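You operate a simulated robot arm through the tools that you are given. There is no shell and no other tool. Be economical: measure what you need, move in short steps, check, and stop when the job is done.

You are at the controls of a simulated two-armed robot. One attempt, no reset.

TASK
Swap the tube for the grey roll, slide the block up to it, then turn the knob to GRIP.
Fine: carry the roll with both hands into the green rest; the tube goes into the small wooden rest.

Only the result counts: the job must be done as asked and must still hold three seconds after the hand-in. Knocking over, shifting, dropping, spilling or breaking anything else fails it.

THE ROBOT
Two 7-joint arms with two-finger grippers on one trunk, on a base that drives. Base frame: it is fixed to the floor where the robot stands at the start and does not move with it; the origin is under the middle of the robot, x ahead of it, y to its left, z up. Units: cm, rad, N and s.
The left shoulder is at the start at [8.7, 21.6, 111.3], the right one opposite. With the tool pointing down near the work surface each hand reaches from about 32 to 84 cm from the robot's upright axis, wherever it stands, measured 20 degrees to its own side. Places, roughly: groove of the green rest [50, 10, 80]; groove of the small wooden rest [70, 10, 80]; orange knob [50, 40, 80]; slim cream roll, slim grey roll [-150, 100, 75]; yellow sliding block [50, 50, 80]. Payload 3.18 kg a hand.
The tool frame of a hand sits at the grasp point between the pads (the TCP): z along the fingers, y along the line on which they close. The tips reach 3 cm beyond it. The gripper opens to 14.4 cm. The gripper's body begins 10.3 cm behind the TCP.
Orientation is that of the tool frame in the base frame, as a unit quaternion [w, x, y, z]. With the fingers straight down and closing along the base's y, the tool's x points along the base's -x, its y along +y and its z along -z.

THE INTERFACE
- The arms move only by the tool step_arm. It takes "left_series", "right_series" or both (then of equal length, played together; a hand with none holds still); each is a list of rows, each a list of 7 numbers: the shift along the base's x, y, z in cm, then the turn, a rotation vector about the base's x, y, z in rad, then the gripper command, from -1 (fully open) to 1 (shut), values between in proportion. In form: [[tx, ty, tz, rx, ry, rz, jaw], ...]. A call has 1 to 10 rows; each row shifts and turns the commanded pose from where the row before left it. Each row takes 0.2 s and may step no farther than 5 cm and 0.15 rad from the row before; otherwise, or with a gripper value out of range, the whole call is refused. Where a pose cannot be reached the arm comes as near as it can. A force on the tool above 40 N (or 10 N above the force at the start of the call, whichever is more), or a blocked arm, ends the call early, and 0.2 s more pass. The fingers move at their own pace and stop on an object; they squeeze with about 27 N. The grip force told is the motor's: it shows also when the fingers shut on nothing. Time passes only in rows, and 0.2 s behind the last, so rows that do not move let the fingers close. The reply holds the time, the measured pose of the TCP, the force on the tool along the base axes, the opening and the grip force, in the units named above and with some noise, with the torque about the TCP (base axes, N m) and any sound that the robot's microphone picked up.
- Cameras (640 x 400 px; columns grow to the right, rows downward): "scene" is now at [17.74, 3.34, 130.17]; the picture's right is [0.40, -0.92, 0.00], its down [-0.53, -0.23, -0.81] and it looks along [0.75, 0.33, -0.58] (base axes); focal length 248 px, centre (320, 200). "left" rides on the left gripper at [7.6, -1.6, -14.3] in its tool frame; the picture's right is [0.21, 0.98, 0.00], its down [-0.84, 0.18, -0.51] and it looks along [-0.50, 0.11, 0.86] (tool axes); focal length 218 px, centre (320, 200). "right" rides on the right gripper at [7.6, 1.6, -14.3] in its tool frame; the picture's right is [-0.21, 0.98, 0.00], its down [-0.84, -0.18, -0.51] and it looks along [-0.50, -0.11, 0.86] (tool axes); focal length 218 px, centre (320, 200). There is no depth. A picture from a camera that has moved, and an enlarged one, comes with that camera's place and axes in the base frame and with its lens.
- snapshot(camera): a new picture of that camera. The clock stands still meanwhile.
- raise_lower(by): slides the trunk up (or, below 0, down) by that many cm; the arms and the scene camera ride with it, the base frame stays. It gives what a move gives, with no picture.
- base_move(legs): drives the robot by 1 to 6 legs, each [ahead, left, turn to the left] in cm, cm and rad, along the robot's own axes; the way and the turn of a leg run together, so that a leg with both is an arc; at most 150 cm and 3.142 rad a leg. The arms and the cameras ride along, it lands a little off, and it stops where it bumps. It gives what a move gives.
- head_to(pan, tilt): turns the head with the scene camera to pan (to the left, within 1.396 rad either way) and tilt (down, from -0.506 to 1.204), counted from straight ahead of the robot. It gives what a move gives.
- enlarge(camera, box): a new picture of the part [left, top, right, bottom] of that camera's present view, enlarged. The clock stands still meanwhile.
- close_job(): hands the job in; it is judged then, once.

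Go step by step. Nothing tells you exact positions but the pictures and the camera data: compare them with the known pose of the tool, close in by small moves and look again before you grip or let go. The budget is 120 turns and 92 pictures, counting those below and the enlarged ones. Unless the task says otherwise, let go and move clear before handing in, and close with one line.

The tools are called after "Emit:" as a command line: name --argument value ..., lists and objects as JSON in quotes. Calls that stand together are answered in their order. step_arm: Moves the arms, as the interface text tells. Its arguments: {"type":"object","properties":{"left_series":{"type":"array","items":{"type":"array","items":{"type":"number"}}},"right_series":{"type":"array","items":{"type":"array","items":{"type":"number"}}}},"required":[]} The other tools are called the same way: raise_lower (by) slides the trunk up or down; base_move (legs) drives the base; head_to (pan, tilt) turns the head that bears the scene camera; snapshot (camera) takes a picture; enlarge (camera, box) takes an enlarged picture of a part of a camera's view; close_job () hands the job in.

At the start:

```text
t: 0.0
left_tcp_pos: [35.47, 47.26, 107.27]
left_tool_rot: [0.001, 0.0, 1.0, 0.0]
left_contact_force: [-0.4, -0.4, 0.4]
left_wrist_torque: [0.01, 0.04, -0.02]
left_gripper_width: 14.39
left_finger_force: 0.2
right_tcp_pos: [34.19, 1.57, 114.88]
right_tool_rot: [-0.001, 0.001, 1.0, 0.0]
right_contact_force: [-0.4, -0.4, -1.1]
right_wrist_torque: [0.01, 0.03, 0.0]
right_gripper_width: 14.38
right_finger_force: 0.1
trunk travel left (down, up): [-19.6, 17.3]
robot x, y, heading: [0.26, -0.3, 0.003]
head pan, tilt: [0.412, 0.618]
```

scene: 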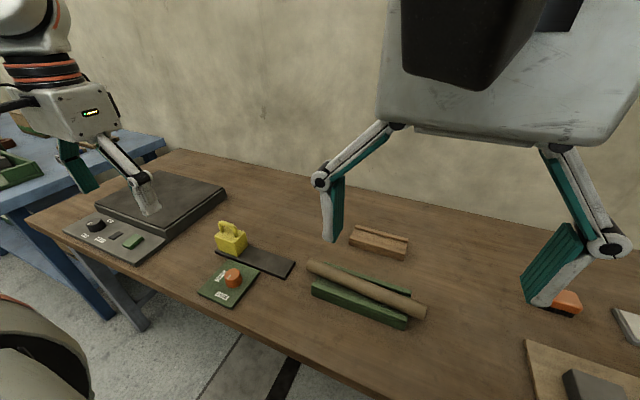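
right: 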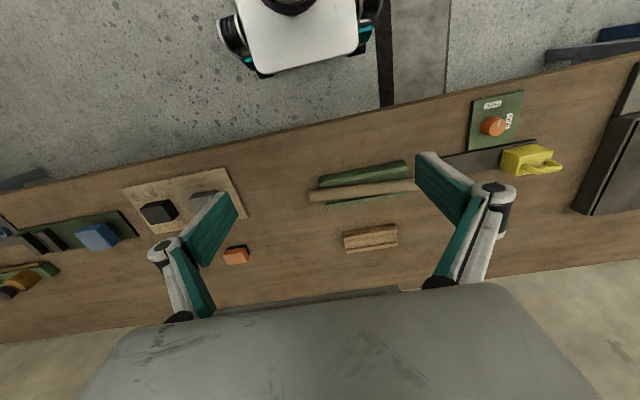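
left: 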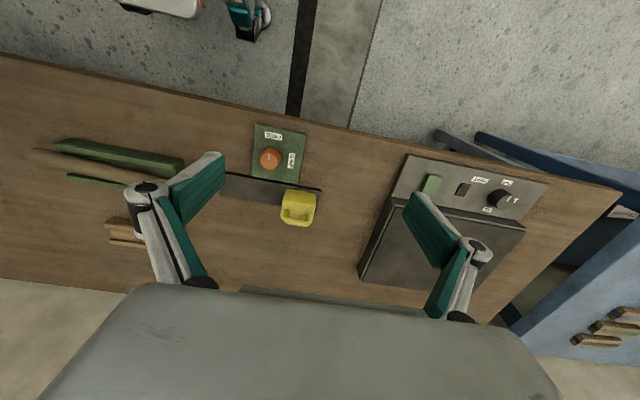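

The tube lies in the green rest, with the empty wooden rest behind it; the knob and yellow slider are to the left. I'll take closer looks first.

Emit:
enlarge --camera "scene" --box '[190, 200, 440, 340]'

Emit:
enlarge --camera "left" --box '[200, 100, 360, 240]'

Emit:
head_to --pan 1.396 --tilt 0.4

```text
2.56 times, centred on (315, 270) of scene
camera zoom: at [17.74, 3.34, 130.17], right [0.4, -0.92, 0.0], down [-0.53, -0.23, -0.81], along [0.75, 0.33, -0.58], focal length 636 px, centre (333, 21)
```

zoom: 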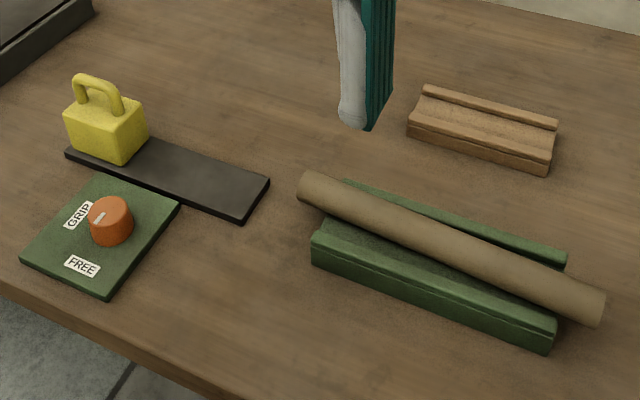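

```text
2.86 times, centred on (280, 170) of left
camera zoom: at [27.74, 45.63, 121.57], right [-0.21, 0.98, 0.0], down [0.84, 0.18, 0.51], along [0.5, 0.11, -0.86], focal length 624 px, centre (434, 286)
```

zoom: 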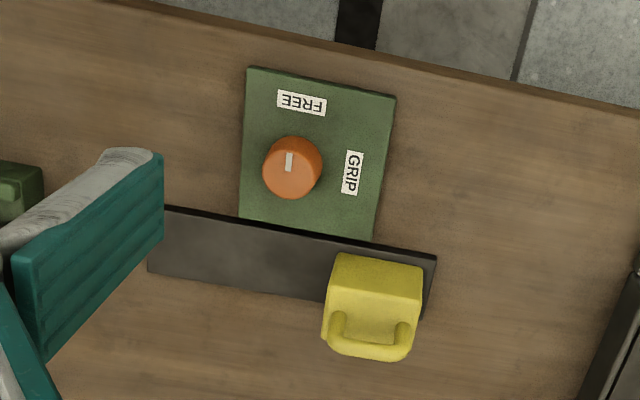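

```text
t: 1.3
left_tcp_pos: [35.32, 47.22, 107.18]
left_tool_rot: [0.0, 0.0, 1.0, 0.0]
left_contact_force: [-0.4, 0.3, -0.5]
left_wrist_torque: [0.02, 0.0, 0.02]
left_gripper_width: 14.39
left_finger_force: 0.0
right_tcp_pos: [34.22, 1.4, 114.92]
right_tool_rot: [-0.001, 0.0, 1.0, 0.001]
right_contact_force: [-0.4, 0.1, -0.9]
right_wrist_torque: [0.02, 0.0, 0.0]
right_gripper_width: 14.42
right_finger_force: 0.0
trunk travel left (down, up): [-19.6, 17.3]
robot x, y, heading: [0.02, 0.03, -0.003]
head pan, tilt: [1.396, 0.4]
```

Knob pointer is at FREE (toward −x), GRIP is toward +y, so a 90° clockwise turn later. Now look for the rolls.

Emit:
snapshot --camera "scene"

```text
86 pictures are left
camera scene: at [11.31, 8.95, 132.15], right [0.98, -0.17, 0.0], down [-0.07, -0.38, -0.92], along [0.16, 0.91, -0.39], focal length 248 px, centre (320, 200)
```

scene: 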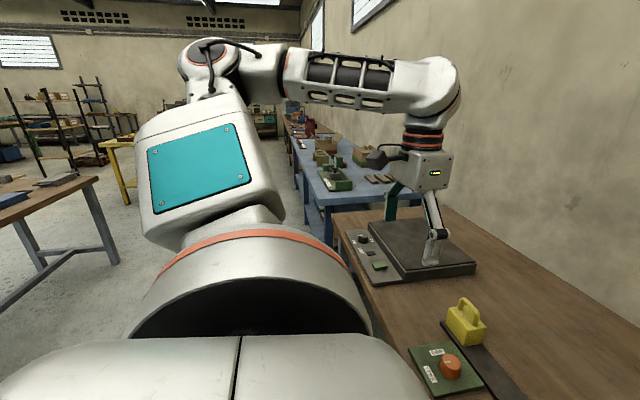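

The rolls are on a brown table to the left rear. First the tube: I bring the right hand above it, turned to close along x.

Emit:
step_arm --right_series '[[1.9, 0.7, -1, 0, 0, 0.15, -1], [1.9, 0.7, -1, 0, 0, 0.15, -1], [1.9, 0.7, -1, 0, 0, 0.15, -1], [1.9, 0.7, -1, 0, 0, 0.15, -1], [1.9, 0.7, -1, 0, 0, 0.15, -1], [1.9, 0.7, -1, 0, 0, 0.15, -1], [1.9, 0.7, -1, 0, 0, 0.15, -1], [1.9, 0.7, -1, 0, 0, 0.15, -1], [1.9, 0.7, -1, 0, 0, 0.15, -1], [1.9, 0.7, -1, 0, 0, 0.15, -1]]'

Emit:
head_to --pan 0.3 --tilt 0.8

Emit:
snapshot --camera "scene"

Emit:
snapshot --camera "right"

```text
t: 3.5
left_tcp_pos: [35.33, 47.26, 107.28]
left_tool_rot: [0.001, 0.0, 1.0, 0.0]
left_contact_force: [0.1, -0.4, -0.2]
left_wrist_torque: [0.02, 0.03, -0.01]
left_gripper_width: 14.41
left_finger_force: 0.1
right_tcp_pos: [43.12, 4.63, 110.27]
right_tool_rot: [-0.002, -0.343, 0.939, 0.0]
right_contact_force: [0.2, 0.1, 0.5]
right_wrist_torque: [-0.02, 0.01, 0.0]
right_gripper_width: 14.41
right_finger_force: 0.1
right hand out of reach, approached as far as the arm can: row 5, 6, 7, 8, 9, 10
trunk travel left (down, up): [-19.6, 17.3]
robot x, y, heading: [0.1, 0.14, 0.002]
head pan, tilt: [1.396, 0.4]
```

```text
t: 4.8
left_tcp_pos: [35.38, 47.23, 107.3]
left_tool_rot: [0.001, 0.0, 1.0, 0.0]
left_contact_force: [0.6, 0.4, -0.3]
left_wrist_torque: [0.0, 0.05, 0.03]
left_gripper_width: 14.41
left_finger_force: 0.1
right_tcp_pos: [43.14, 4.71, 110.31]
right_tool_rot: [-0.001, -0.343, 0.939, 0.0]
right_contact_force: [0.2, -0.4, 0.2]
right_wrist_torque: [0.06, -0.02, 0.0]
right_gripper_width: 14.38
right_finger_force: 0.1
trunk travel left (down, up): [-19.6, 17.3]
robot x, y, heading: [0.13, 0.06, 0.0]
head pan, tilt: [0.3, 0.799]
```

```text
85 pictures are left
camera scene: at [17.39, 2.22, 128.64], right [0.3, -0.96, 0.0], down [-0.68, -0.21, -0.7], along [0.67, 0.21, -0.72], focal length 248 px, centre (320, 200)
```

scene: 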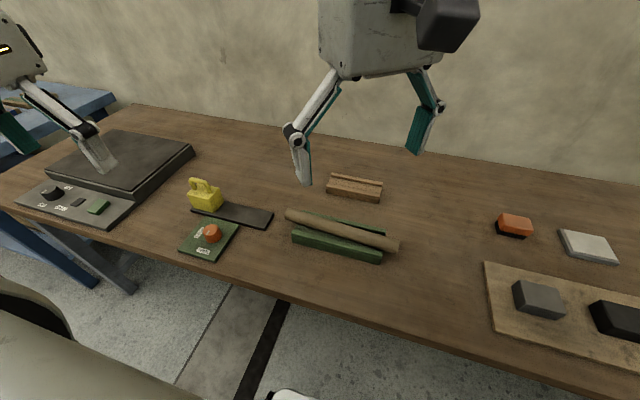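

```text
84 pictures are left
camera right: at [36.33, 1.15, 124.67], right [-0.47, 0.88, 0.0], down [0.76, 0.41, 0.51], along [0.45, 0.24, -0.86], focal length 218 px, centre (320, 200)
```

right: 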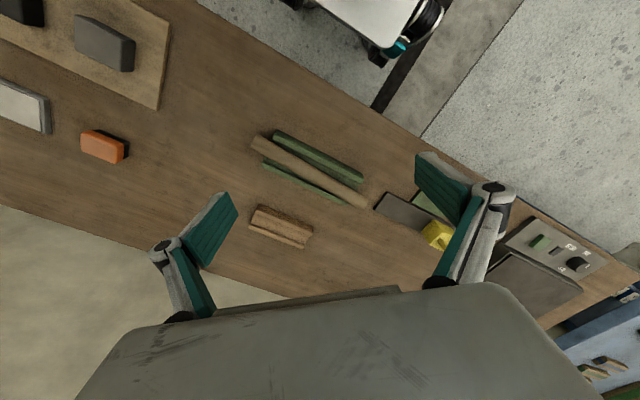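

Rotation stalled at 0.7 rad, maybe due to height. I'll lower first and then continue turning.

Emit:
step_arm --right_series '[[0, 0, -4, 0, 0, 0, -1], [0, 0, -3, 0, 0, 0, -1], [1, 0.5, -1, 0, 0, 0.15, -1], [1, 0.5, -1, 0, 0, 0.15, -1], [1, 0.5, 0, 0, 0, 0.15, -1], [1, 0.5, 0, 0, 0, 0.15, -1], [1, 0.5, 0, 0, 0, 0.15, -1], [1, 0.5, 0, 0, 0, 0.12, -1]]'

```text
t: 6.6
left_tcp_pos: [35.32, 47.23, 107.3]
left_tool_rot: [0.001, 0.0, 1.0, 0.0]
left_contact_force: [-0.5, 0.0, -0.5]
left_wrist_torque: [0.0, 0.05, 0.03]
left_gripper_width: 14.4
left_finger_force: 0.1
right_tcp_pos: [44.03, 5.26, 102.34]
right_tool_rot: [0.0, -0.412, 0.911, 0.0]
right_contact_force: [-0.2, 0.1, 0.2]
right_wrist_torque: [-0.05, -0.02, -0.03]
right_gripper_width: 14.39
right_finger_force: 0.1
right hand out of reach, approached as far as the arm can: row 4, 5, 6, 7, 8
trunk travel left (down, up): [-19.6, 17.3]
robot x, y, heading: [0.06, 0.36, -0.002]
head pan, tilt: [0.3, 0.799]
```

The positive turn is limited; go the other way.

Emit:
step_arm --right_series '[[0, 0, 0, 0, 0, -0.15, -1], [0, 0, 0, 0, 0, -0.15, -1], [0, 0, 0, 0, 0, -0.15, -1], [0, 0, 0, 0, 0, -0.15, -1], [0, 0, 0, 0, 0, -0.15, -1], [0, 0, 0, 0, 0, -0.15, -1], [0, 0, 0, 0, 0, -0.15, -1], [0, 0, 0, 0, 0, -0.15, -1], [0, 0, 0, 0, 0, -0.15, -1], [0, 0, 0, 0, 0, -0.15, -1]]'

Emit:
step_arm --right_series '[[0.5, 0.5, 0, 0, 0, -0.15, -1], [0.5, 0.5, 0, 0, 0, -0.15, -1], [0.5, 0.5, 0, 0, 0, -0.15, -1], [0.5, 0.5, 0, 0, 0, -0.15, -1], [0.5, 0.5, 0, 0, 0, -0.15, -1], [0.5, 0.5, 0, 0, 0, -0.15, -1]]'

```text
t: 8.8
left_tcp_pos: [35.42, 47.15, 107.26]
left_tool_rot: [0.001, -0.001, 1.0, 0.0]
left_contact_force: [1.1, -0.4, 1.5]
left_wrist_torque: [0.0, 0.02, -0.02]
left_gripper_width: 14.37
left_finger_force: 0.0
right_tcp_pos: [44.07, 5.27, 102.44]
right_tool_rot: [-0.001, 0.321, 0.947, 0.001]
right_contact_force: [0.6, 0.0, -0.4]
right_wrist_torque: [0.01, 0.03, 0.01]
right_gripper_width: 14.41
right_finger_force: 0.2
trunk travel left (down, up): [-19.6, 17.3]
robot x, y, heading: [-0.1, -0.26, -0.0]
head pan, tilt: [0.3, 0.799]
```

```text
t: 10.2
left_tcp_pos: [35.33, 47.28, 107.26]
left_tool_rot: [0.001, 0.001, 1.0, -0.001]
left_contact_force: [0.2, -0.7, -0.2]
left_wrist_torque: [-0.04, 0.0, 0.0]
left_gripper_width: 14.39
left_finger_force: 0.0
right_tcp_pos: [47.14, 8.28, 102.4]
right_tool_rot: [-0.001, 0.7, 0.714, 0.0]
right_contact_force: [-0.8, 0.1, 0.4]
right_wrist_torque: [-0.01, 0.05, -0.03]
right_gripper_width: 14.39
right_finger_force: 0.0
trunk travel left (down, up): [-19.6, 17.3]
robot x, y, heading: [0.26, -0.02, -0.004]
head pan, tilt: [0.3, 0.799]
```

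The hand now closes along x. Look from the wrist at tube and rests.

Emit:
snapshot --camera "right"

Emit:
enlarge --camera "scene" --box '[160, 150, 420, 280]'

```text
83 pictures are left
camera right: at [48.7, 16.03, 116.73], right [0.98, -0.19, 0.0], down [-0.16, -0.85, 0.51], along [-0.1, -0.5, -0.86], focal length 218 px, centre (320, 200)
```

right: 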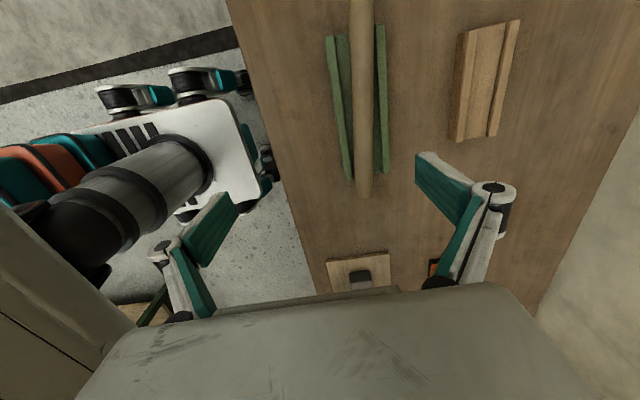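

```text
2.46 times, centred on (290, 215) of scene
camera zoom: at [17.4, 2.23, 128.64], right [0.3, -0.96, 0.0], down [-0.68, -0.21, -0.7], along [0.67, 0.21, -0.72], focal length 612 px, centre (394, 163)
```

zoom: 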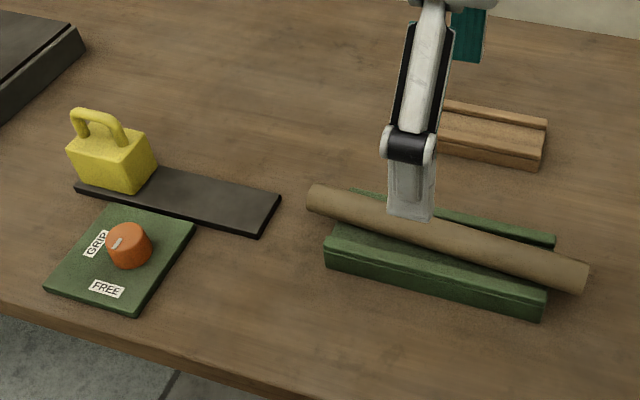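

Tube centre about (53, 8.6, 82), slightly yawed. A close view of the rest's end profile tells how deep I may grip.

Emit:
enlarge --camera "scene" --box '[280, 200, 410, 270]'

Emit:
step_arm --right_series '[[3, 0.3, -3, 0, 0, -0.07, -1], [2.5, 0, -4, 0, 0, 0, -1], [0.3, 0, -3, 0, 0, 0, -1]]'

Emit:
snapshot --camera "right"

```text
4.92 times, centred on (345, 235) of scene
camera zoom: at [17.4, 2.23, 128.64], right [0.3, -0.96, 0.0], down [-0.68, -0.21, -0.7], along [0.67, 0.21, -0.72], focal length 1223 px, centre (197, 28)
```

zoom: 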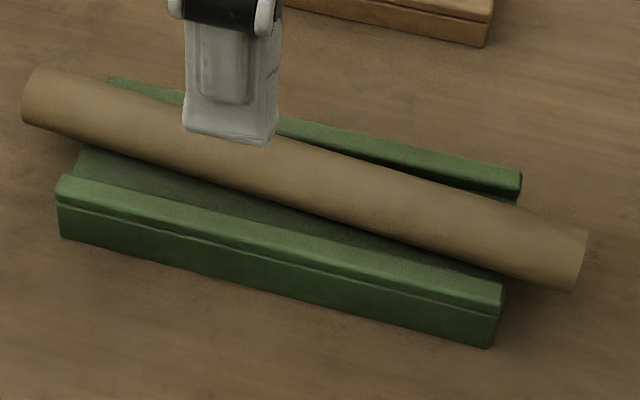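

```text
t: 11.0
left_tcp_pos: [35.3, 47.23, 107.17]
left_tool_rot: [0.002, -0.001, 1.0, -0.001]
left_contact_force: [-0.1, 0.0, 0.8]
left_wrist_torque: [-0.03, 0.0, 0.04]
left_gripper_width: 14.42
left_finger_force: 0.1
right_tcp_pos: [52.8, 8.52, 92.28]
right_tool_rot: [0.0, 0.724, 0.69, 0.002]
right_contact_force: [-0.4, 0.0, 0.2]
right_wrist_torque: [-0.01, 0.04, 0.03]
right_gripper_width: 14.38
right_finger_force: 0.1
trunk travel left (down, up): [-19.6, 17.3]
robot x, y, heading: [-0.19, -0.24, 0.002]
head pan, tilt: [0.3, 0.799]
```

```text
80 pictures are left
camera right: at [54.89, 16.12, 106.69], right [0.97, -0.26, 0.0], down [-0.22, -0.83, 0.51], along [-0.13, -0.49, -0.86], focal length 218 px, centre (320, 200)
```

right: 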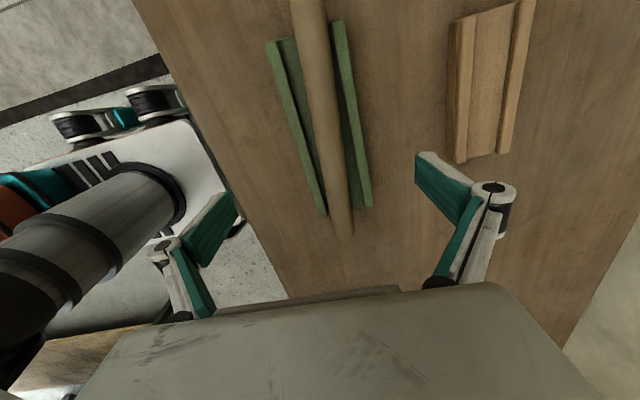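

The tube sits ~2 cm proud of the walls (wall tops ≈80.2), so I can grip its middle from above with the tips just above the walls. Descend to TCP z≈84 and check.

Emit:
step_arm --right_series '[[0.2, 0, -4, 0, 0, 0, -0.6], [0, 0, -3, 0, 0, 0, -0.5], [0, 0, -1.2, 0, 0, 0, -0.4]]'

Emit:
enlarge --camera "scene" --box '[260, 170, 420, 270]'

Emit:
snapshot --camera "right"

```text
t: 11.8
left_tcp_pos: [35.45, 47.4, 107.18]
left_tool_rot: [0.0, 0.0, 1.0, 0.0]
left_contact_force: [0.3, 0.7, 0.8]
left_wrist_torque: [0.02, -0.04, 0.02]
left_gripper_width: 14.4
left_finger_force: 0.0
right_tcp_pos: [53.2, 8.57, 84.17]
right_tool_rot: [-0.002, 0.723, 0.69, 0.001]
right_contact_force: [-0.2, -1.1, 0.2]
right_wrist_torque: [-0.01, 0.0, -0.05]
right_gripper_width: 10.07
right_finger_force: 0.0
trunk travel left (down, up): [-19.6, 17.3]
robot x, y, heading: [0.0, 0.5, -0.004]
head pan, tilt: [0.3, 0.799]
```

```text
4.00 times, centred on (340, 220) of scene
camera zoom: at [17.41, 2.22, 128.64], right [0.3, -0.96, 0.0], down [-0.69, -0.21, -0.7], along [0.67, 0.21, -0.72], focal length 994 px, centre (240, 120)
```

zoom: 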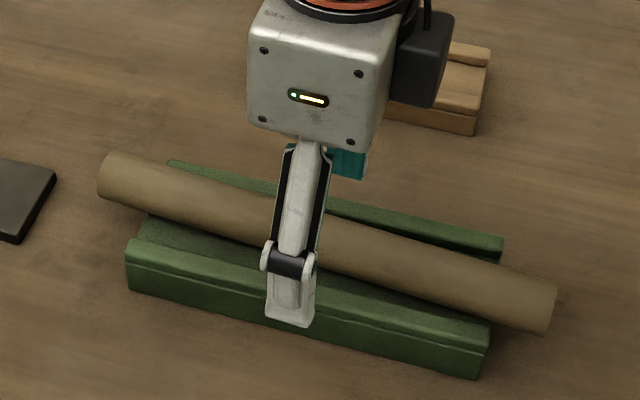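

```text
78 pictures are left
camera right: at [55.16, 16.15, 98.59], right [0.97, -0.26, 0.0], down [-0.22, -0.83, 0.51], along [-0.13, -0.49, -0.86], focal length 218 px, centre (320, 200)
```

right: 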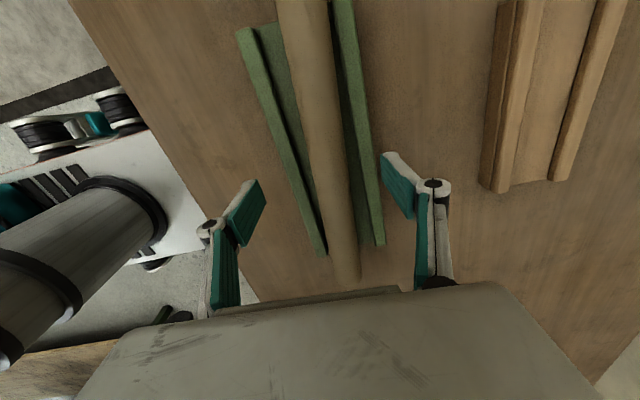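

Fingers straddle the tube above the walls. Close.

Emit:
step_arm --right_series '[[0, 0, 0, 0, 0, 0, 0], [0, 0, 0, 0, 0, 0, 0.5], [0, 0, 0, 0, 0, 0, 1], [0, 0, 0, 0, 0, 0, 1]]'

Emit:
snapshot --camera "right"

```text
t: 12.8
left_tcp_pos: [35.22, 47.22, 107.39]
left_tool_rot: [0.003, 0.0, 1.0, 0.0]
left_contact_force: [-1.1, -0.1, 0.1]
left_wrist_torque: [0.01, -0.04, 0.0]
left_gripper_width: 14.41
left_finger_force: 0.0
right_tcp_pos: [53.11, 8.46, 84.68]
right_tool_rot: [0.001, 0.725, 0.689, 0.004]
right_contact_force: [2.2, -1.5, 32.6]
right_wrist_torque: [-0.16, -0.03, -0.01]
right_gripper_width: 0.58
right_finger_force: 26.9
trunk travel left (down, up): [-19.6, 17.3]
robot x, y, heading: [-0.25, -0.21, 0.002]
head pan, tilt: [0.3, 0.799]
```

```text
77 pictures are left
camera right: at [55.08, 16.12, 99.11], right [0.97, -0.26, 0.0], down [-0.23, -0.84, 0.5], along [-0.13, -0.49, -0.86], focal length 218 px, centre (320, 200)
```

right: 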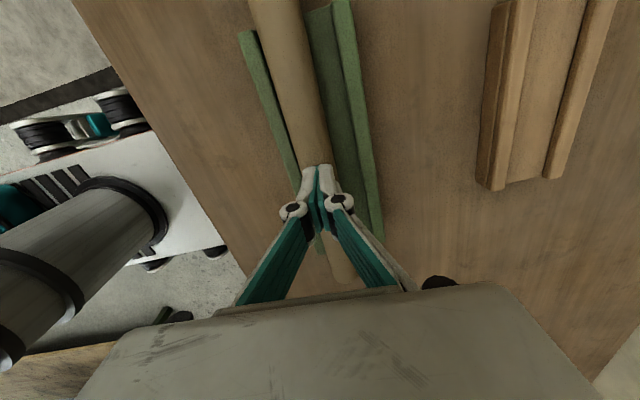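

The pads slipped over the tube's top: it lies lower than I thought. Raise, open, and look again.

Emit:
step_arm --right_series '[[0, 0, 1, 0, 0, 0, 1], [0, 0, 2, 0, 0, 0, 0.2], [0, 0, 1, 0, 0, 0, -0.4], [0, 0, 0, 0, 0, 0, -0.4]]'

Emit:
enlarge --camera "right" --box '[200, 0, 440, 290]'

Emit:
enlarge --camera "scene" --box '[260, 180, 420, 280]'

```text
t: 13.8
left_tcp_pos: [35.4, 47.32, 107.23]
left_tool_rot: [0.001, 0.001, 1.0, -0.001]
left_contact_force: [0.6, -0.6, -0.2]
left_wrist_torque: [0.0, 0.03, -0.02]
left_gripper_width: 14.39
left_finger_force: 0.0
right_tcp_pos: [53.05, 8.55, 88.13]
right_tool_rot: [0.0, 0.724, 0.69, 0.001]
right_contact_force: [0.2, -1.2, -0.2]
right_wrist_torque: [0.01, 0.02, -0.01]
right_gripper_width: 10.05
right_finger_force: 0.0
trunk travel left (down, up): [-19.6, 17.3]
robot x, y, heading: [-0.06, 0.15, -0.007]
head pan, tilt: [0.3, 0.799]
```

```text
1.38 times, centred on (320, 145) of right
camera zoom: at [55.14, 16.18, 102.55], right [0.97, -0.26, 0.0], down [-0.22, -0.83, 0.51], along [-0.13, -0.49, -0.86], focal length 301 px, centre (320, 276)
```

zoom: 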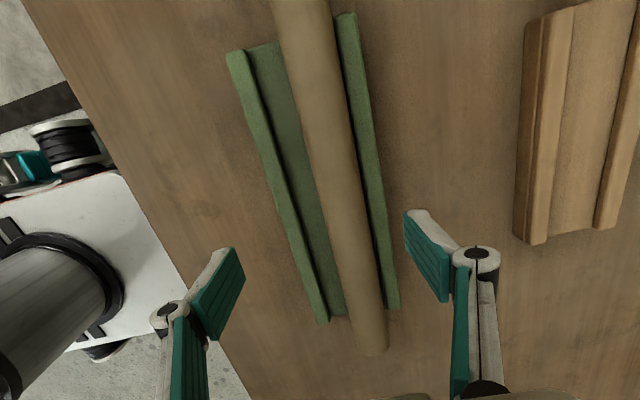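

```text
4.00 times, centred on (340, 230) of scene
camera zoom: at [17.4, 2.21, 128.64], right [0.3, -0.96, 0.0], down [-0.68, -0.21, -0.7], along [0.67, 0.21, -0.72], focal length 994 px, centre (240, 80)
```

zoom: 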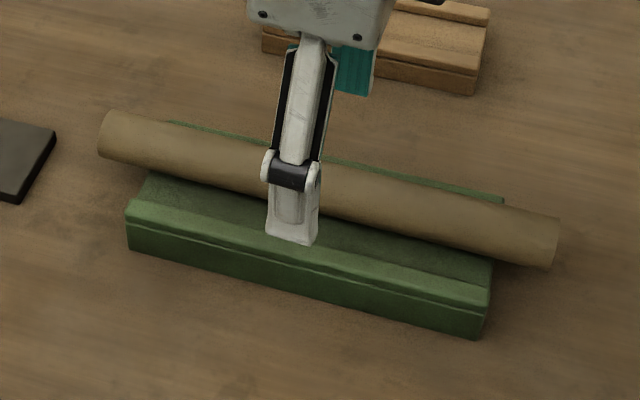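

Tube top is really ≈81.9 (centre ≈80.2), and it now lies at x≈55, parallel to y. I re-centre over it, narrow the jaws, and go lower in steps.

Emit:
step_arm --right_series '[[1.95, 0, 0, 0, 0, 0.05, 0.3], [0, 0, -2, 0, 0, 0, 0.3], [0, 0, -1, 0, 0, 0, 0.3], [0, 0, 0, 0, 0, 0, 0.3]]'

Emit:
enlarge --camera "right" --box '[200, 0, 440, 290]'

Emit:
enlarge --camera "scene" --box '[280, 180, 400, 260]'

```text
t: 14.8
left_tcp_pos: [35.42, 47.27, 107.28]
left_tool_rot: [0.001, 0.0, 1.0, 0.0]
left_contact_force: [-0.5, -0.1, 0.3]
left_wrist_torque: [-0.02, -0.03, -0.01]
left_gripper_width: 14.37
left_finger_force: 0.0
right_tcp_pos: [55.03, 8.56, 85.13]
right_tool_rot: [-0.001, 0.706, 0.708, 0.001]
right_contact_force: [0.1, 0.6, -0.7]
right_wrist_torque: [-0.01, -0.01, -0.03]
right_gripper_width: 5.07
right_finger_force: 0.1
trunk travel left (down, up): [-19.6, 17.3]
robot x, y, heading: [-0.05, 0.1, 0.002]
head pan, tilt: [0.3, 0.799]
```

```text
1.38 times, centred on (320, 145) of right
camera zoom: at [56.7, 16.29, 99.53], right [0.98, -0.21, 0.0], down [-0.18, -0.84, 0.51], along [-0.1, -0.5, -0.86], focal length 301 px, centre (320, 276)
```

zoom: 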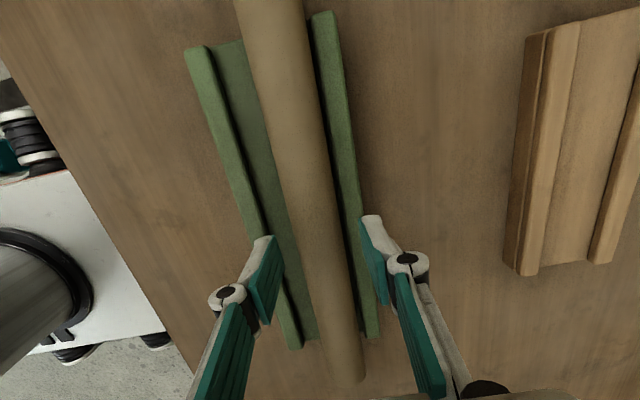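

```text
5.00 times, centred on (340, 220) of scene
camera zoom: at [17.39, 2.21, 128.65], right [0.3, -0.96, 0.0], down [-0.68, -0.21, -0.7], along [0.67, 0.21, -0.72], focal length 1242 px, centre (220, 100)
```

zoom: 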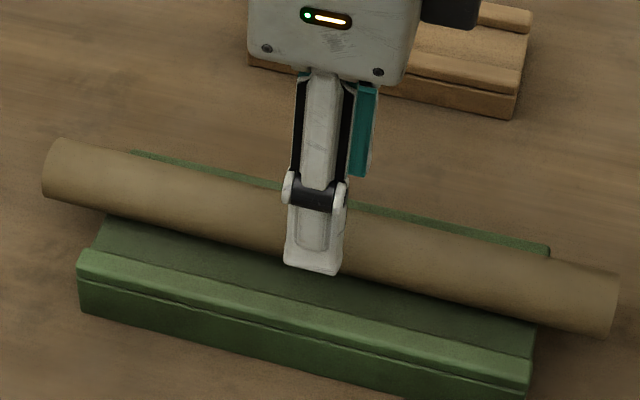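

Well centred. Lower the last 2.4 cm in small steps, watching force.

Emit:
step_arm --right_series '[[0, 0, -0.8, 0, 0, 0, 0.3], [0, 0, -0.6, 0, 0, 0, 0.3], [0, 0, -0.5, 0, 0, 0, 0.3], [0, 0, -0.5, 0, 0, 0, 0.3]]'

Emit:
enlarge --camera "scene" --box '[280, 180, 400, 260]'

```text
t: 15.8
left_tcp_pos: [35.33, 47.26, 107.37]
left_tool_rot: [0.002, 0.0, 1.0, -0.001]
left_contact_force: [-0.5, -0.1, -0.2]
left_wrist_torque: [-0.01, 0.04, -0.01]
left_gripper_width: 14.41
left_finger_force: 0.0
right_tcp_pos: [54.94, 8.52, 83.0]
right_tool_rot: [-0.001, 0.707, 0.707, 0.001]
right_contact_force: [1.0, -0.1, 6.1]
right_wrist_torque: [-0.11, -0.19, -0.06]
right_gripper_width: 5.09
right_finger_force: 0.4
trunk travel left (down, up): [-19.6, 17.3]
robot x, y, heading: [-0.04, -0.0, -0.001]
head pan, tilt: [0.3, 0.799]
```

```text
5.00 times, centred on (340, 220) of scene
camera zoom: at [17.31, 2.19, 128.68], right [0.3, -0.96, 0.0], down [-0.68, -0.21, -0.7], along [0.67, 0.21, -0.72], focal length 1242 px, centre (220, 100)
```

zoom: 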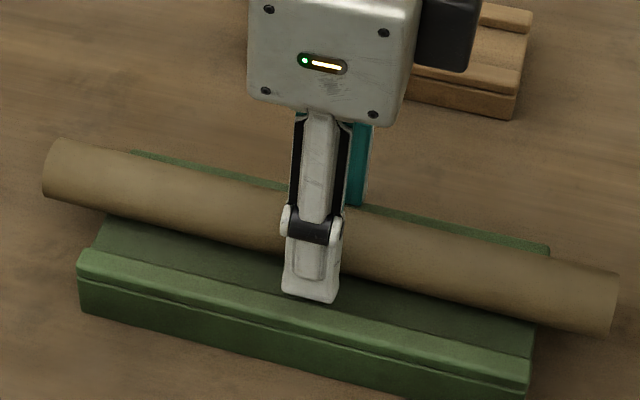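

The wall (≈80.0) keeps me from gripping low enough. The overhanging ends (~3.4 cm each side) are free, so I'll take the tube with both hands at its ends. Retract right, bring the left over.

Emit:
step_arm --right_series '[[0, 0, 2, 0, 0, 0, 0.2], [0, 0, 4, 0, 0, 0, -0.2], [0, -3, 4, 0, 0, 0, -0.2], [0, -3, 0, 0, 0, 0, -0.2], [0, -3, 0, 0, 0, 0, -0.2], [0, -3, 0, 0, 0, 0, -0.2], [0, 0, 0, 0, 0, 0, -0.2], [0, 0, 0, 0, 0, 0, -0.2], [0, 0, 0, 0, 0, 0, -0.2], [0, 0, 0, 0, 0, 0, -0.2]]' --left_series '[[0, 0, -2, 0, 0, 0.15, -0.2], [0, 0, -2, 0, 0, 0.15, -0.2], [1, -1, -2, 0, 0, 0.15, -0.2], [1, -1, -2, 0, 0, 0.15, -0.2], [1, -1, 0, 0, 0, 0.15, -0.2], [1, -1, 0, 0, 0, 0.15, -0.2], [1, -1, 0, 0, 0, 0.15, -0.2], [1, -1, 0, 0, 0, 0.15, -0.2], [1, -1, 0, 0, 0, 0.15, -0.2], [1, -1, 0, 0, 0, 0.15, -0.2]]'

```text
t: 18.0
left_tcp_pos: [43.47, 39.12, 99.15]
left_tool_rot: [-0.001, -0.682, 0.732, 0.002]
left_contact_force: [0.6, 0.1, 0.4]
left_wrist_torque: [0.03, 0.04, 0.0]
left_gripper_width: 8.63
left_finger_force: 0.0
right_tcp_pos: [54.96, -3.49, 92.86]
right_tool_rot: [-0.001, 0.706, 0.708, 0.0]
right_contact_force: [-0.1, 0.4, 0.7]
right_wrist_torque: [0.03, 0.02, -0.03]
right_gripper_width: 8.63
right_finger_force: 0.0
trunk travel left (down, up): [-19.6, 17.3]
robot x, y, heading: [0.09, 0.03, 0.004]
head pan, tilt: [0.3, 0.799]
```

Emit:
step_arm --left_series '[[2.3, -3.5, -1.4, 0, 0, 0.07, -0.2], [2.3, -3.5, -1.4, 0, 0, 0, -0.2], [2.3, -3.5, -1.4, 0, 0, 0, -0.2], [2.3, -3.5, -1.4, 0, 0, 0, -0.2], [2.3, -3.5, -1.4, 0, 0, 0, -0.2]]'

Emit:
snapshot --camera "left"

Emit:
snapshot --camera "right"

Emit:
snapshot --camera "scene"

```text
t: 19.2
left_tcp_pos: [54.94, 21.72, 92.11]
left_tool_rot: [0.001, -0.707, 0.707, 0.0]
left_contact_force: [-0.2, 0.2, -0.2]
left_wrist_torque: [0.01, 0.03, 0.0]
left_gripper_width: 8.62
left_finger_force: 0.1
right_tcp_pos: [55.09, -3.45, 92.66]
right_tool_rot: [-0.001, 0.707, 0.708, 0.001]
right_contact_force: [0.2, 0.2, -0.6]
right_wrist_torque: [-0.02, 0.05, 0.01]
right_gripper_width: 8.63
right_finger_force: 0.1
trunk travel left (down, up): [-19.6, 17.3]
robot x, y, heading: [-0.42, -0.22, -0.002]
head pan, tilt: [0.3, 0.799]
```

```text
71 pictures are left
camera left: at [56.73, 14.13, 106.34], right [-0.98, -0.21, 0.0], down [-0.18, 0.84, 0.51], along [-0.11, 0.5, -0.86], focal length 218 px, centre (320, 200)
```

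left: 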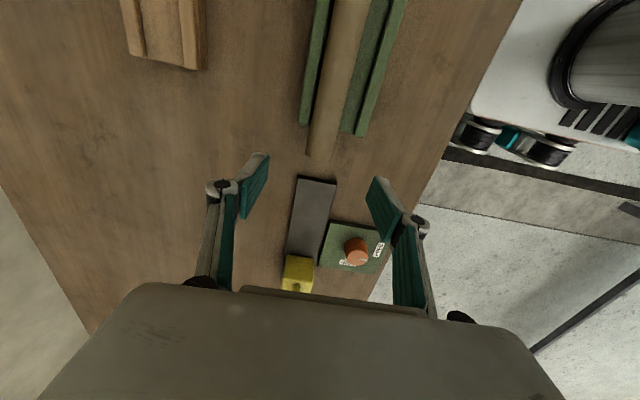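

```text
70 pictures are left
camera right: at [56.82, 4.28, 107.03], right [0.98, -0.21, 0.0], down [-0.18, -0.84, 0.51], along [-0.11, -0.49, -0.86], focal length 218 px, centre (320, 200)
```

right: 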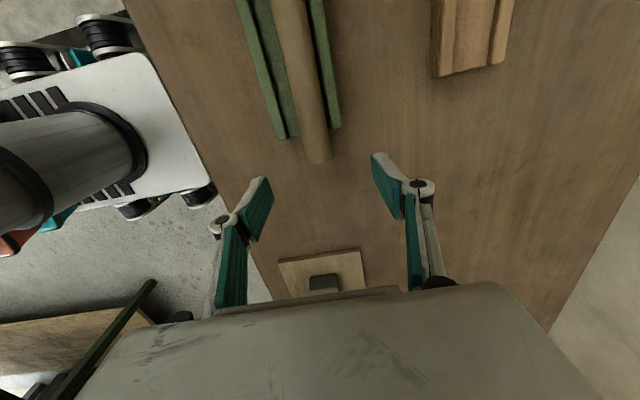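

```text
69 pictures are left
camera scene: at [17.56, 2.2, 128.59], right [0.3, -0.96, 0.0], down [-0.69, -0.21, -0.7], along [0.67, 0.21, -0.72], focal length 248 px, centre (320, 200)
```

scene: 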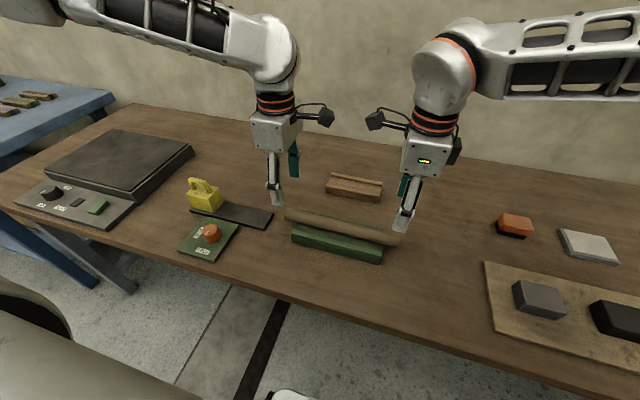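

Both hands are over the free ends (tube ends y≈23.0 and −5.4; rest 19.9…−1.6). Lower both.

Emit:
step_arm --left_series '[[-0.1, -0.2, -4, 0, 0, 0, -0.2], [0, 0, -4, 0, 0, 0, -0.2], [0, 0, -2, 0, 0, 0, -0.2], [0, 0, -1.3, 0, 0, 0, -0.2]]' --right_series '[[-0.2, 0, -4, 0, 0, 0, -0.2], [0, 0, -4, 0, 0, 0, -0.2], [0, 0, -2, 0, 0, 0, -0.2], [0, 0, -1.8, 0, 0, 0, -0.2]]'

Emit:
enlarge --camera "scene" --box '[240, 160, 440, 285]'

```text
t: 20.2
left_tcp_pos: [54.81, 21.62, 80.85]
left_tool_rot: [-0.002, -0.705, 0.709, 0.0]
left_contact_force: [0.1, -0.6, -0.5]
left_wrist_torque: [-0.02, -0.02, -0.02]
left_gripper_width: 8.64
left_finger_force: 0.1
right_tcp_pos: [54.76, -3.23, 81.02]
right_tool_rot: [0.0, 0.707, 0.707, 0.001]
right_contact_force: [0.7, 0.8, -0.5]
right_wrist_torque: [-0.01, 0.02, 0.0]
right_gripper_width: 8.62
right_finger_force: 0.1
trunk travel left (down, up): [-19.6, 17.3]
robot x, y, heading: [0.33, 0.24, -0.003]
head pan, tilt: [0.3, 0.799]
```

```text
3.20 times, centred on (340, 222) of scene
camera zoom: at [17.45, 2.22, 128.63], right [0.3, -0.96, 0.0], down [-0.69, -0.21, -0.7], along [0.67, 0.21, -0.72], focal length 795 px, centre (256, 128)
```

zoom: 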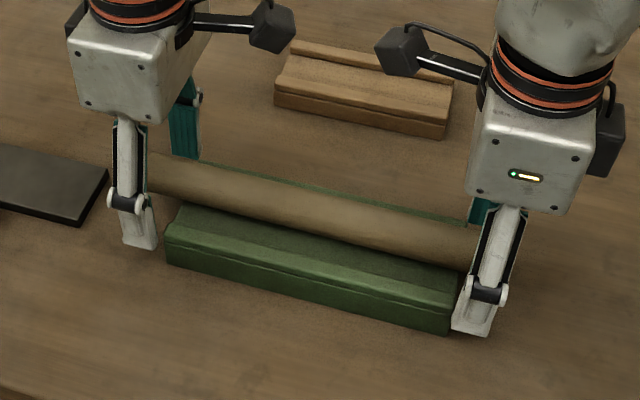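

Fingers are clear of the rest. Close both.

Emit:
step_arm --left_series '[[0, 0, 0, 0, 0, 0, 0.3], [0, 0, 0, 0, 0, 0, 0.6], [0, 0, 0, 0, 0, 0, 1], [0, 0, 0, 0, 0, 0, 1]]' --right_series '[[0, -0.1, 0, 0, 0, 0, 0.3], [0, 0, 0, 0, 0, 0, 0.6], [0, 0, 0, 0, 0, 0, 1], [0, 0, 0, 0, 0, 0, 1]]'

```text
t: 21.2
left_tcp_pos: [54.81, 21.66, 80.91]
left_tool_rot: [-0.001, -0.705, 0.709, 0.0]
left_contact_force: [-0.6, -0.5, -0.9]
left_wrist_torque: [-0.04, 0.01, 0.12]
left_gripper_width: 2.92
left_finger_force: 27.2
right_tcp_pos: [54.78, -3.48, 80.95]
right_tool_rot: [-0.001, 0.706, 0.708, 0.001]
right_contact_force: [-0.5, -0.1, -0.1]
right_wrist_torque: [0.02, 0.01, -0.13]
right_gripper_width: 2.95
right_finger_force: 26.8
trunk travel left (down, up): [-19.6, 17.3]
robot x, y, heading: [0.06, 0.09, 0.001]
head pan, tilt: [0.3, 0.799]
```

Both hold it (2.9 cm diameter). Lift together.

Emit:
step_arm --left_series '[[0, 0, 1, 0, 0, 0, 1], [0, 0, 2, 0, 0, 0, 1], [0, 0, 3, 0, 0, 0, 1], [0, 0, 3, 0, 0, 0, 1], [0, 0, 0, 0, 0, 0, 1]]' --right_series '[[0, 0, 1, 0, 0, 0, 1], [0, 0, 2, 0, 0, 0, 1], [0, 0, 3, 0, 0, 0, 1], [0, 0, 3, 0, 0, 0, 1], [0, 0, 0, 0, 0, 0, 1]]'

Emit:
snapshot --camera "scene"

Emit:
snapshot --camera "right"

Emit:
snapshot --camera "left"

```text
t: 22.4
left_tcp_pos: [54.87, 21.68, 89.83]
left_tool_rot: [0.0, -0.707, 0.708, 0.001]
left_contact_force: [0.7, 2.8, -1.6]
left_wrist_torque: [0.14, 0.01, 0.16]
left_gripper_width: 2.97
left_finger_force: 26.7
right_tcp_pos: [54.78, -3.57, 89.97]
right_tool_rot: [-0.001, 0.706, 0.708, 0.0]
right_contact_force: [0.2, -2.4, -0.5]
right_wrist_torque: [-0.05, 0.03, 0.06]
right_gripper_width: 2.95
right_finger_force: 27.1
trunk travel left (down, up): [-19.6, 17.3]
robot x, y, heading: [-0.07, 0.1, 0.0]
head pan, tilt: [0.3, 0.799]
```

```text
67 pictures are left
camera scene: at [17.49, 2.22, 128.61], right [0.3, -0.96, 0.0], down [-0.69, -0.21, -0.7], along [0.67, 0.21, -0.72], focal length 248 px, centre (320, 200)
```

scene: 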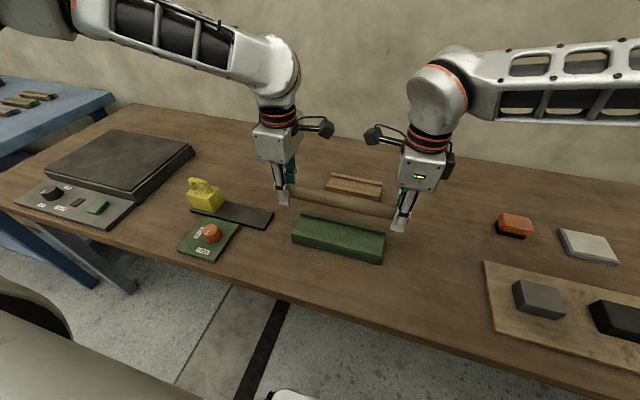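

```text
66 pictures are left
camera right: at [56.55, 4.22, 104.3], right [0.98, -0.21, 0.0], down [-0.18, -0.84, 0.51], along [-0.11, -0.5, -0.86], focal length 218 px, centre (320, 200)
```

right: 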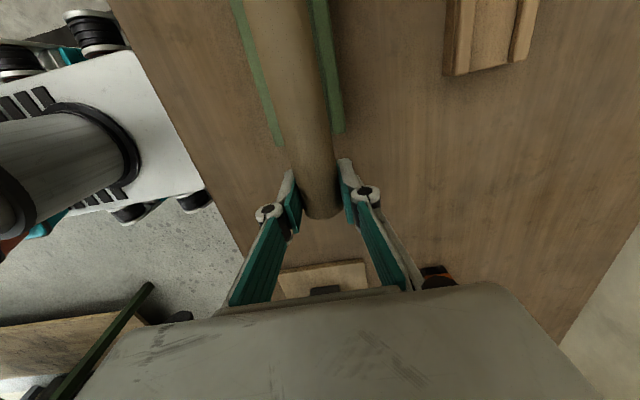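

```text
65 pictures are left
camera left: at [56.48, 14.0, 104.18], right [-0.98, -0.21, 0.0], down [-0.18, 0.84, 0.51], along [-0.11, 0.5, -0.86], focal length 218 px, centre (320, 200)
```

left: 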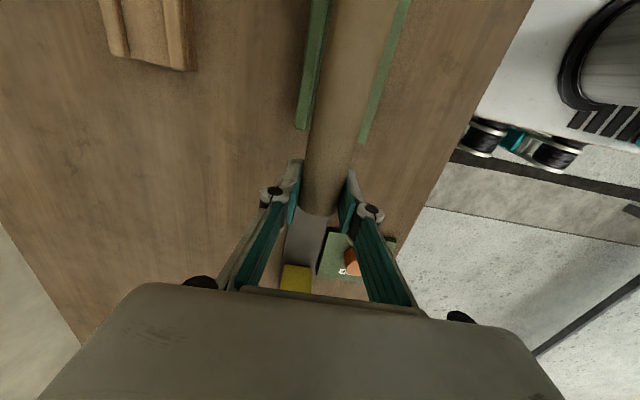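

Wooden rest appears at x≈72.5–75, y 1–17. Move the tube over it and look from above.

Emit:
step_arm --left_series '[[3.5, 0, 0, 0, 0, 0, 1], [3.5, 0, 0, 0, 0, 0, 1], [3.5, 0, 0, 0, 0, 0, 1], [3.5, 0, 0, 0, 0, 0, 1], [3.5, 0, 0, 0, 0, 0, 1], [0, 0, 0, 0, 0, 0, 1]]' --right_series '[[3.5, 0, 0, 0, 0, 0, 1], [3.5, 0, 0, 0, 0, 0, 1], [3.5, 0, 0, 0, 0, 0, 1], [3.5, 0, 0, 0, 0, 0, 1], [3.5, 0, 0, 0, 0, 0, 1], [0, 0, 0, 0, 0, 0, 1]]'

Emit:
snapshot --camera "right"

Emit:
snapshot --camera "left"

Emit:
enlarge --camera "scene" --box '[240, 120, 440, 245]'

```text
t: 23.8
left_tcp_pos: [67.09, 26.25, 90.54]
left_tool_rot: [0.002, -0.706, 0.708, 0.0]
left_contact_force: [0.5, -0.9, 0.2]
left_wrist_torque: [0.05, -0.02, -0.02]
left_gripper_width: 0.01
left_finger_force: 26.6
left hand out of reach, approached as far as the arm can: row 3, 4, 5
right_tcp_pos: [72.3, -3.91, 90.16]
right_tool_rot: [0.001, 0.707, 0.707, 0.001]
right_contact_force: [-0.3, -0.5, -0.6]
right_wrist_torque: [-0.06, -0.06, 0.03]
right_gripper_width: 3.08
right_finger_force: 27.3
trunk travel left (down, up): [-19.6, 17.3]
robot x, y, heading: [0.02, 0.32, -0.003]
head pan, tilt: [0.3, 0.799]
```

```text
64 pictures are left
camera right: at [73.98, 3.91, 104.4], right [0.98, -0.21, 0.0], down [-0.18, -0.84, 0.51], along [-0.1, -0.5, -0.86], focal length 218 px, centre (320, 200)
```

right: 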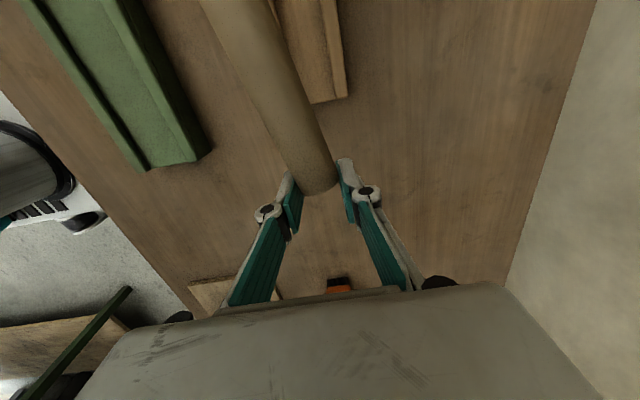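

```text
63 pictures are left
camera left: at [68.65, 18.51, 104.88], right [-0.98, -0.21, 0.0], down [-0.18, 0.84, 0.51], along [-0.1, 0.5, -0.86], focal length 218 px, centre (320, 200)
```

left: 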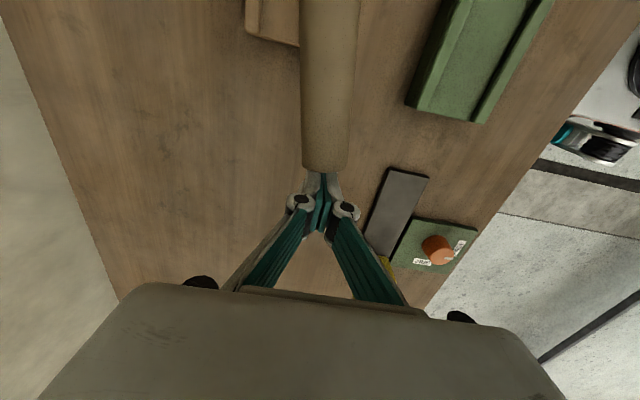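

```text
3.20 times, centred on (340, 182) of scene
camera zoom: at [17.34, 2.15, 128.67], right [0.3, -0.96, 0.0], down [-0.68, -0.21, -0.7], along [0.67, 0.21, -0.72], focal length 795 px, centre (256, 256)
```

zoom: 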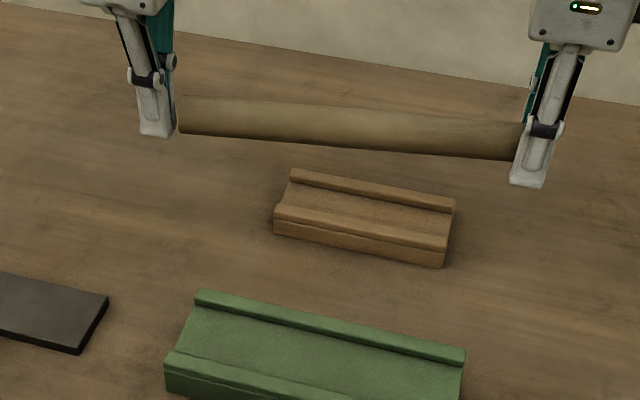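

The left hand ran out of reach and slipped off, but the right still holds the tube level. I move the left away and align the tube with the right hand alone.

Emit:
step_arm --left_series '[[-1, 2, 3, 0, 0, 0, 1], [-2, 3, 3, 0, 0, 0, 0.5], [-3, 3, 1, 0, 0, 0, 0], [-3, 3, 0, 0, 0, 0, -0.5], [-3, 3, 0, 0, 0, 0, -0.5]]' --right_series '[[0, 0, 0, 0, 0, 0, 1], [0, 0, 0, 0, 0, 0, 1], [0, 0, 0, 0, 0, -0.06, 1], [0, 0, 0, 0, 0, -0.06, 1], [0, 0, 0, 0, 0, -0.06, 1]]'

Emit:
snapshot --camera "right"

Emit:
enlarge --camera "scene" --box '[240, 120, 440, 245]'

```text
t: 25.0
left_tcp_pos: [54.88, 40.02, 97.53]
left_tool_rot: [0.0, -0.707, 0.707, -0.001]
left_contact_force: [-0.3, -1.5, 0.1]
left_wrist_torque: [-0.01, -0.03, 0.01]
left_gripper_width: 10.82
left_finger_force: 0.0
right_tcp_pos: [72.24, -3.54, 90.07]
right_tool_rot: [0.001, 0.767, 0.641, 0.002]
right_contact_force: [-0.1, 1.2, 0.3]
right_wrist_torque: [-0.08, -0.01, 0.0]
right_gripper_width: 3.05
right_finger_force: 26.9
trunk travel left (down, up): [-19.6, 17.3]
robot x, y, heading: [-0.02, -0.02, -0.001]
head pan, tilt: [0.3, 0.799]
```

```text
61 pictures are left
camera right: at [75.22, 3.84, 104.49], right [0.93, -0.38, 0.0], down [-0.33, -0.8, 0.51], along [-0.19, -0.47, -0.86], focal length 218 px, centre (320, 200)
```

right: 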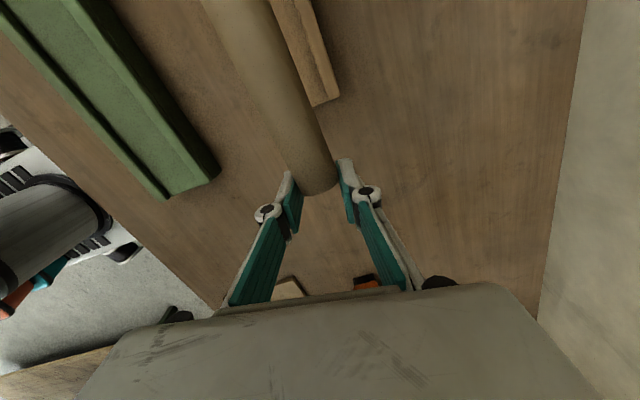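

```text
3.20 times, centred on (340, 182) of scene
camera zoom: at [17.29, 2.27, 128.67], right [0.3, -0.96, 0.0], down [-0.68, -0.21, -0.7], along [0.67, 0.21, -0.72], focal length 795 px, centre (256, 256)
```

zoom: 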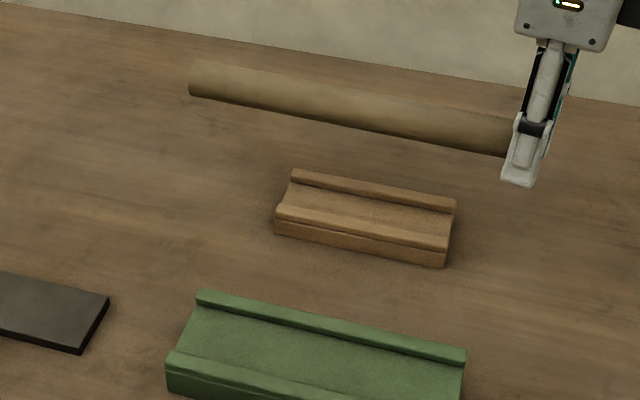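

Tube is parallel to y now. Shift it back 5 cm to uncover the wooden rest for an accurate look.

Emit:
step_arm --right_series '[[-3, 0, 0, 0, 0, 0, 1], [-3, 0, 0, 0, 0, 0, 1], [0, 0, 0, 0, 0, 0, 1]]'

Emit:
enlarge --camera "right" --box '[200, 0, 440, 150]'

Emit:
enlarge --camera "scene" --box '[310, 160, 400, 216]'

```text
t: 25.8
left_tcp_pos: [54.92, 40.12, 97.44]
left_tool_rot: [0.0, -0.706, 0.708, 0.002]
left_contact_force: [0.8, 1.3, -0.5]
left_wrist_torque: [0.02, -0.02, -0.01]
left_gripper_width: 10.78
left_finger_force: 0.1
right_tcp_pos: [66.24, -3.57, 89.97]
right_tool_rot: [0.0, 0.767, 0.642, 0.001]
right_contact_force: [0.4, 0.7, -0.3]
right_wrist_torque: [-0.09, 0.04, -0.01]
right_gripper_width: 3.06
right_finger_force: 26.7
trunk travel left (down, up): [-19.6, 17.3]
robot x, y, heading: [0.19, -0.22, 0.0]
head pan, tilt: [0.3, 0.799]
```

```text
2.67 times, centred on (320, 75) of right
camera zoom: at [69.32, 3.82, 104.36], right [0.93, -0.38, 0.0], down [-0.33, -0.8, 0.51], along [-0.19, -0.47, -0.86], focal length 582 px, centre (320, 533)
```

zoom: 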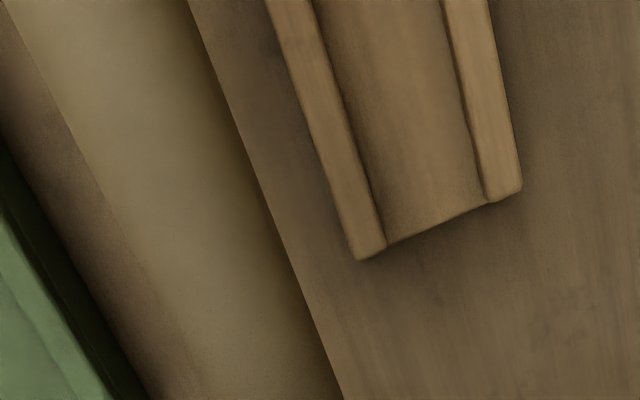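

```text
7.11 times, centred on (355, 188) of scene
camera zoom: at [17.42, 2.23, 128.63], right [0.3, -0.96, 0.0], down [-0.69, -0.21, -0.7], along [0.67, 0.21, -0.72], focal length 1767 px, centre (71, 285)
```

zoom: 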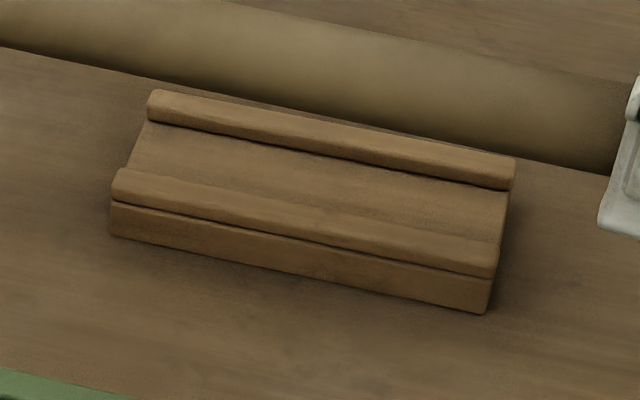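

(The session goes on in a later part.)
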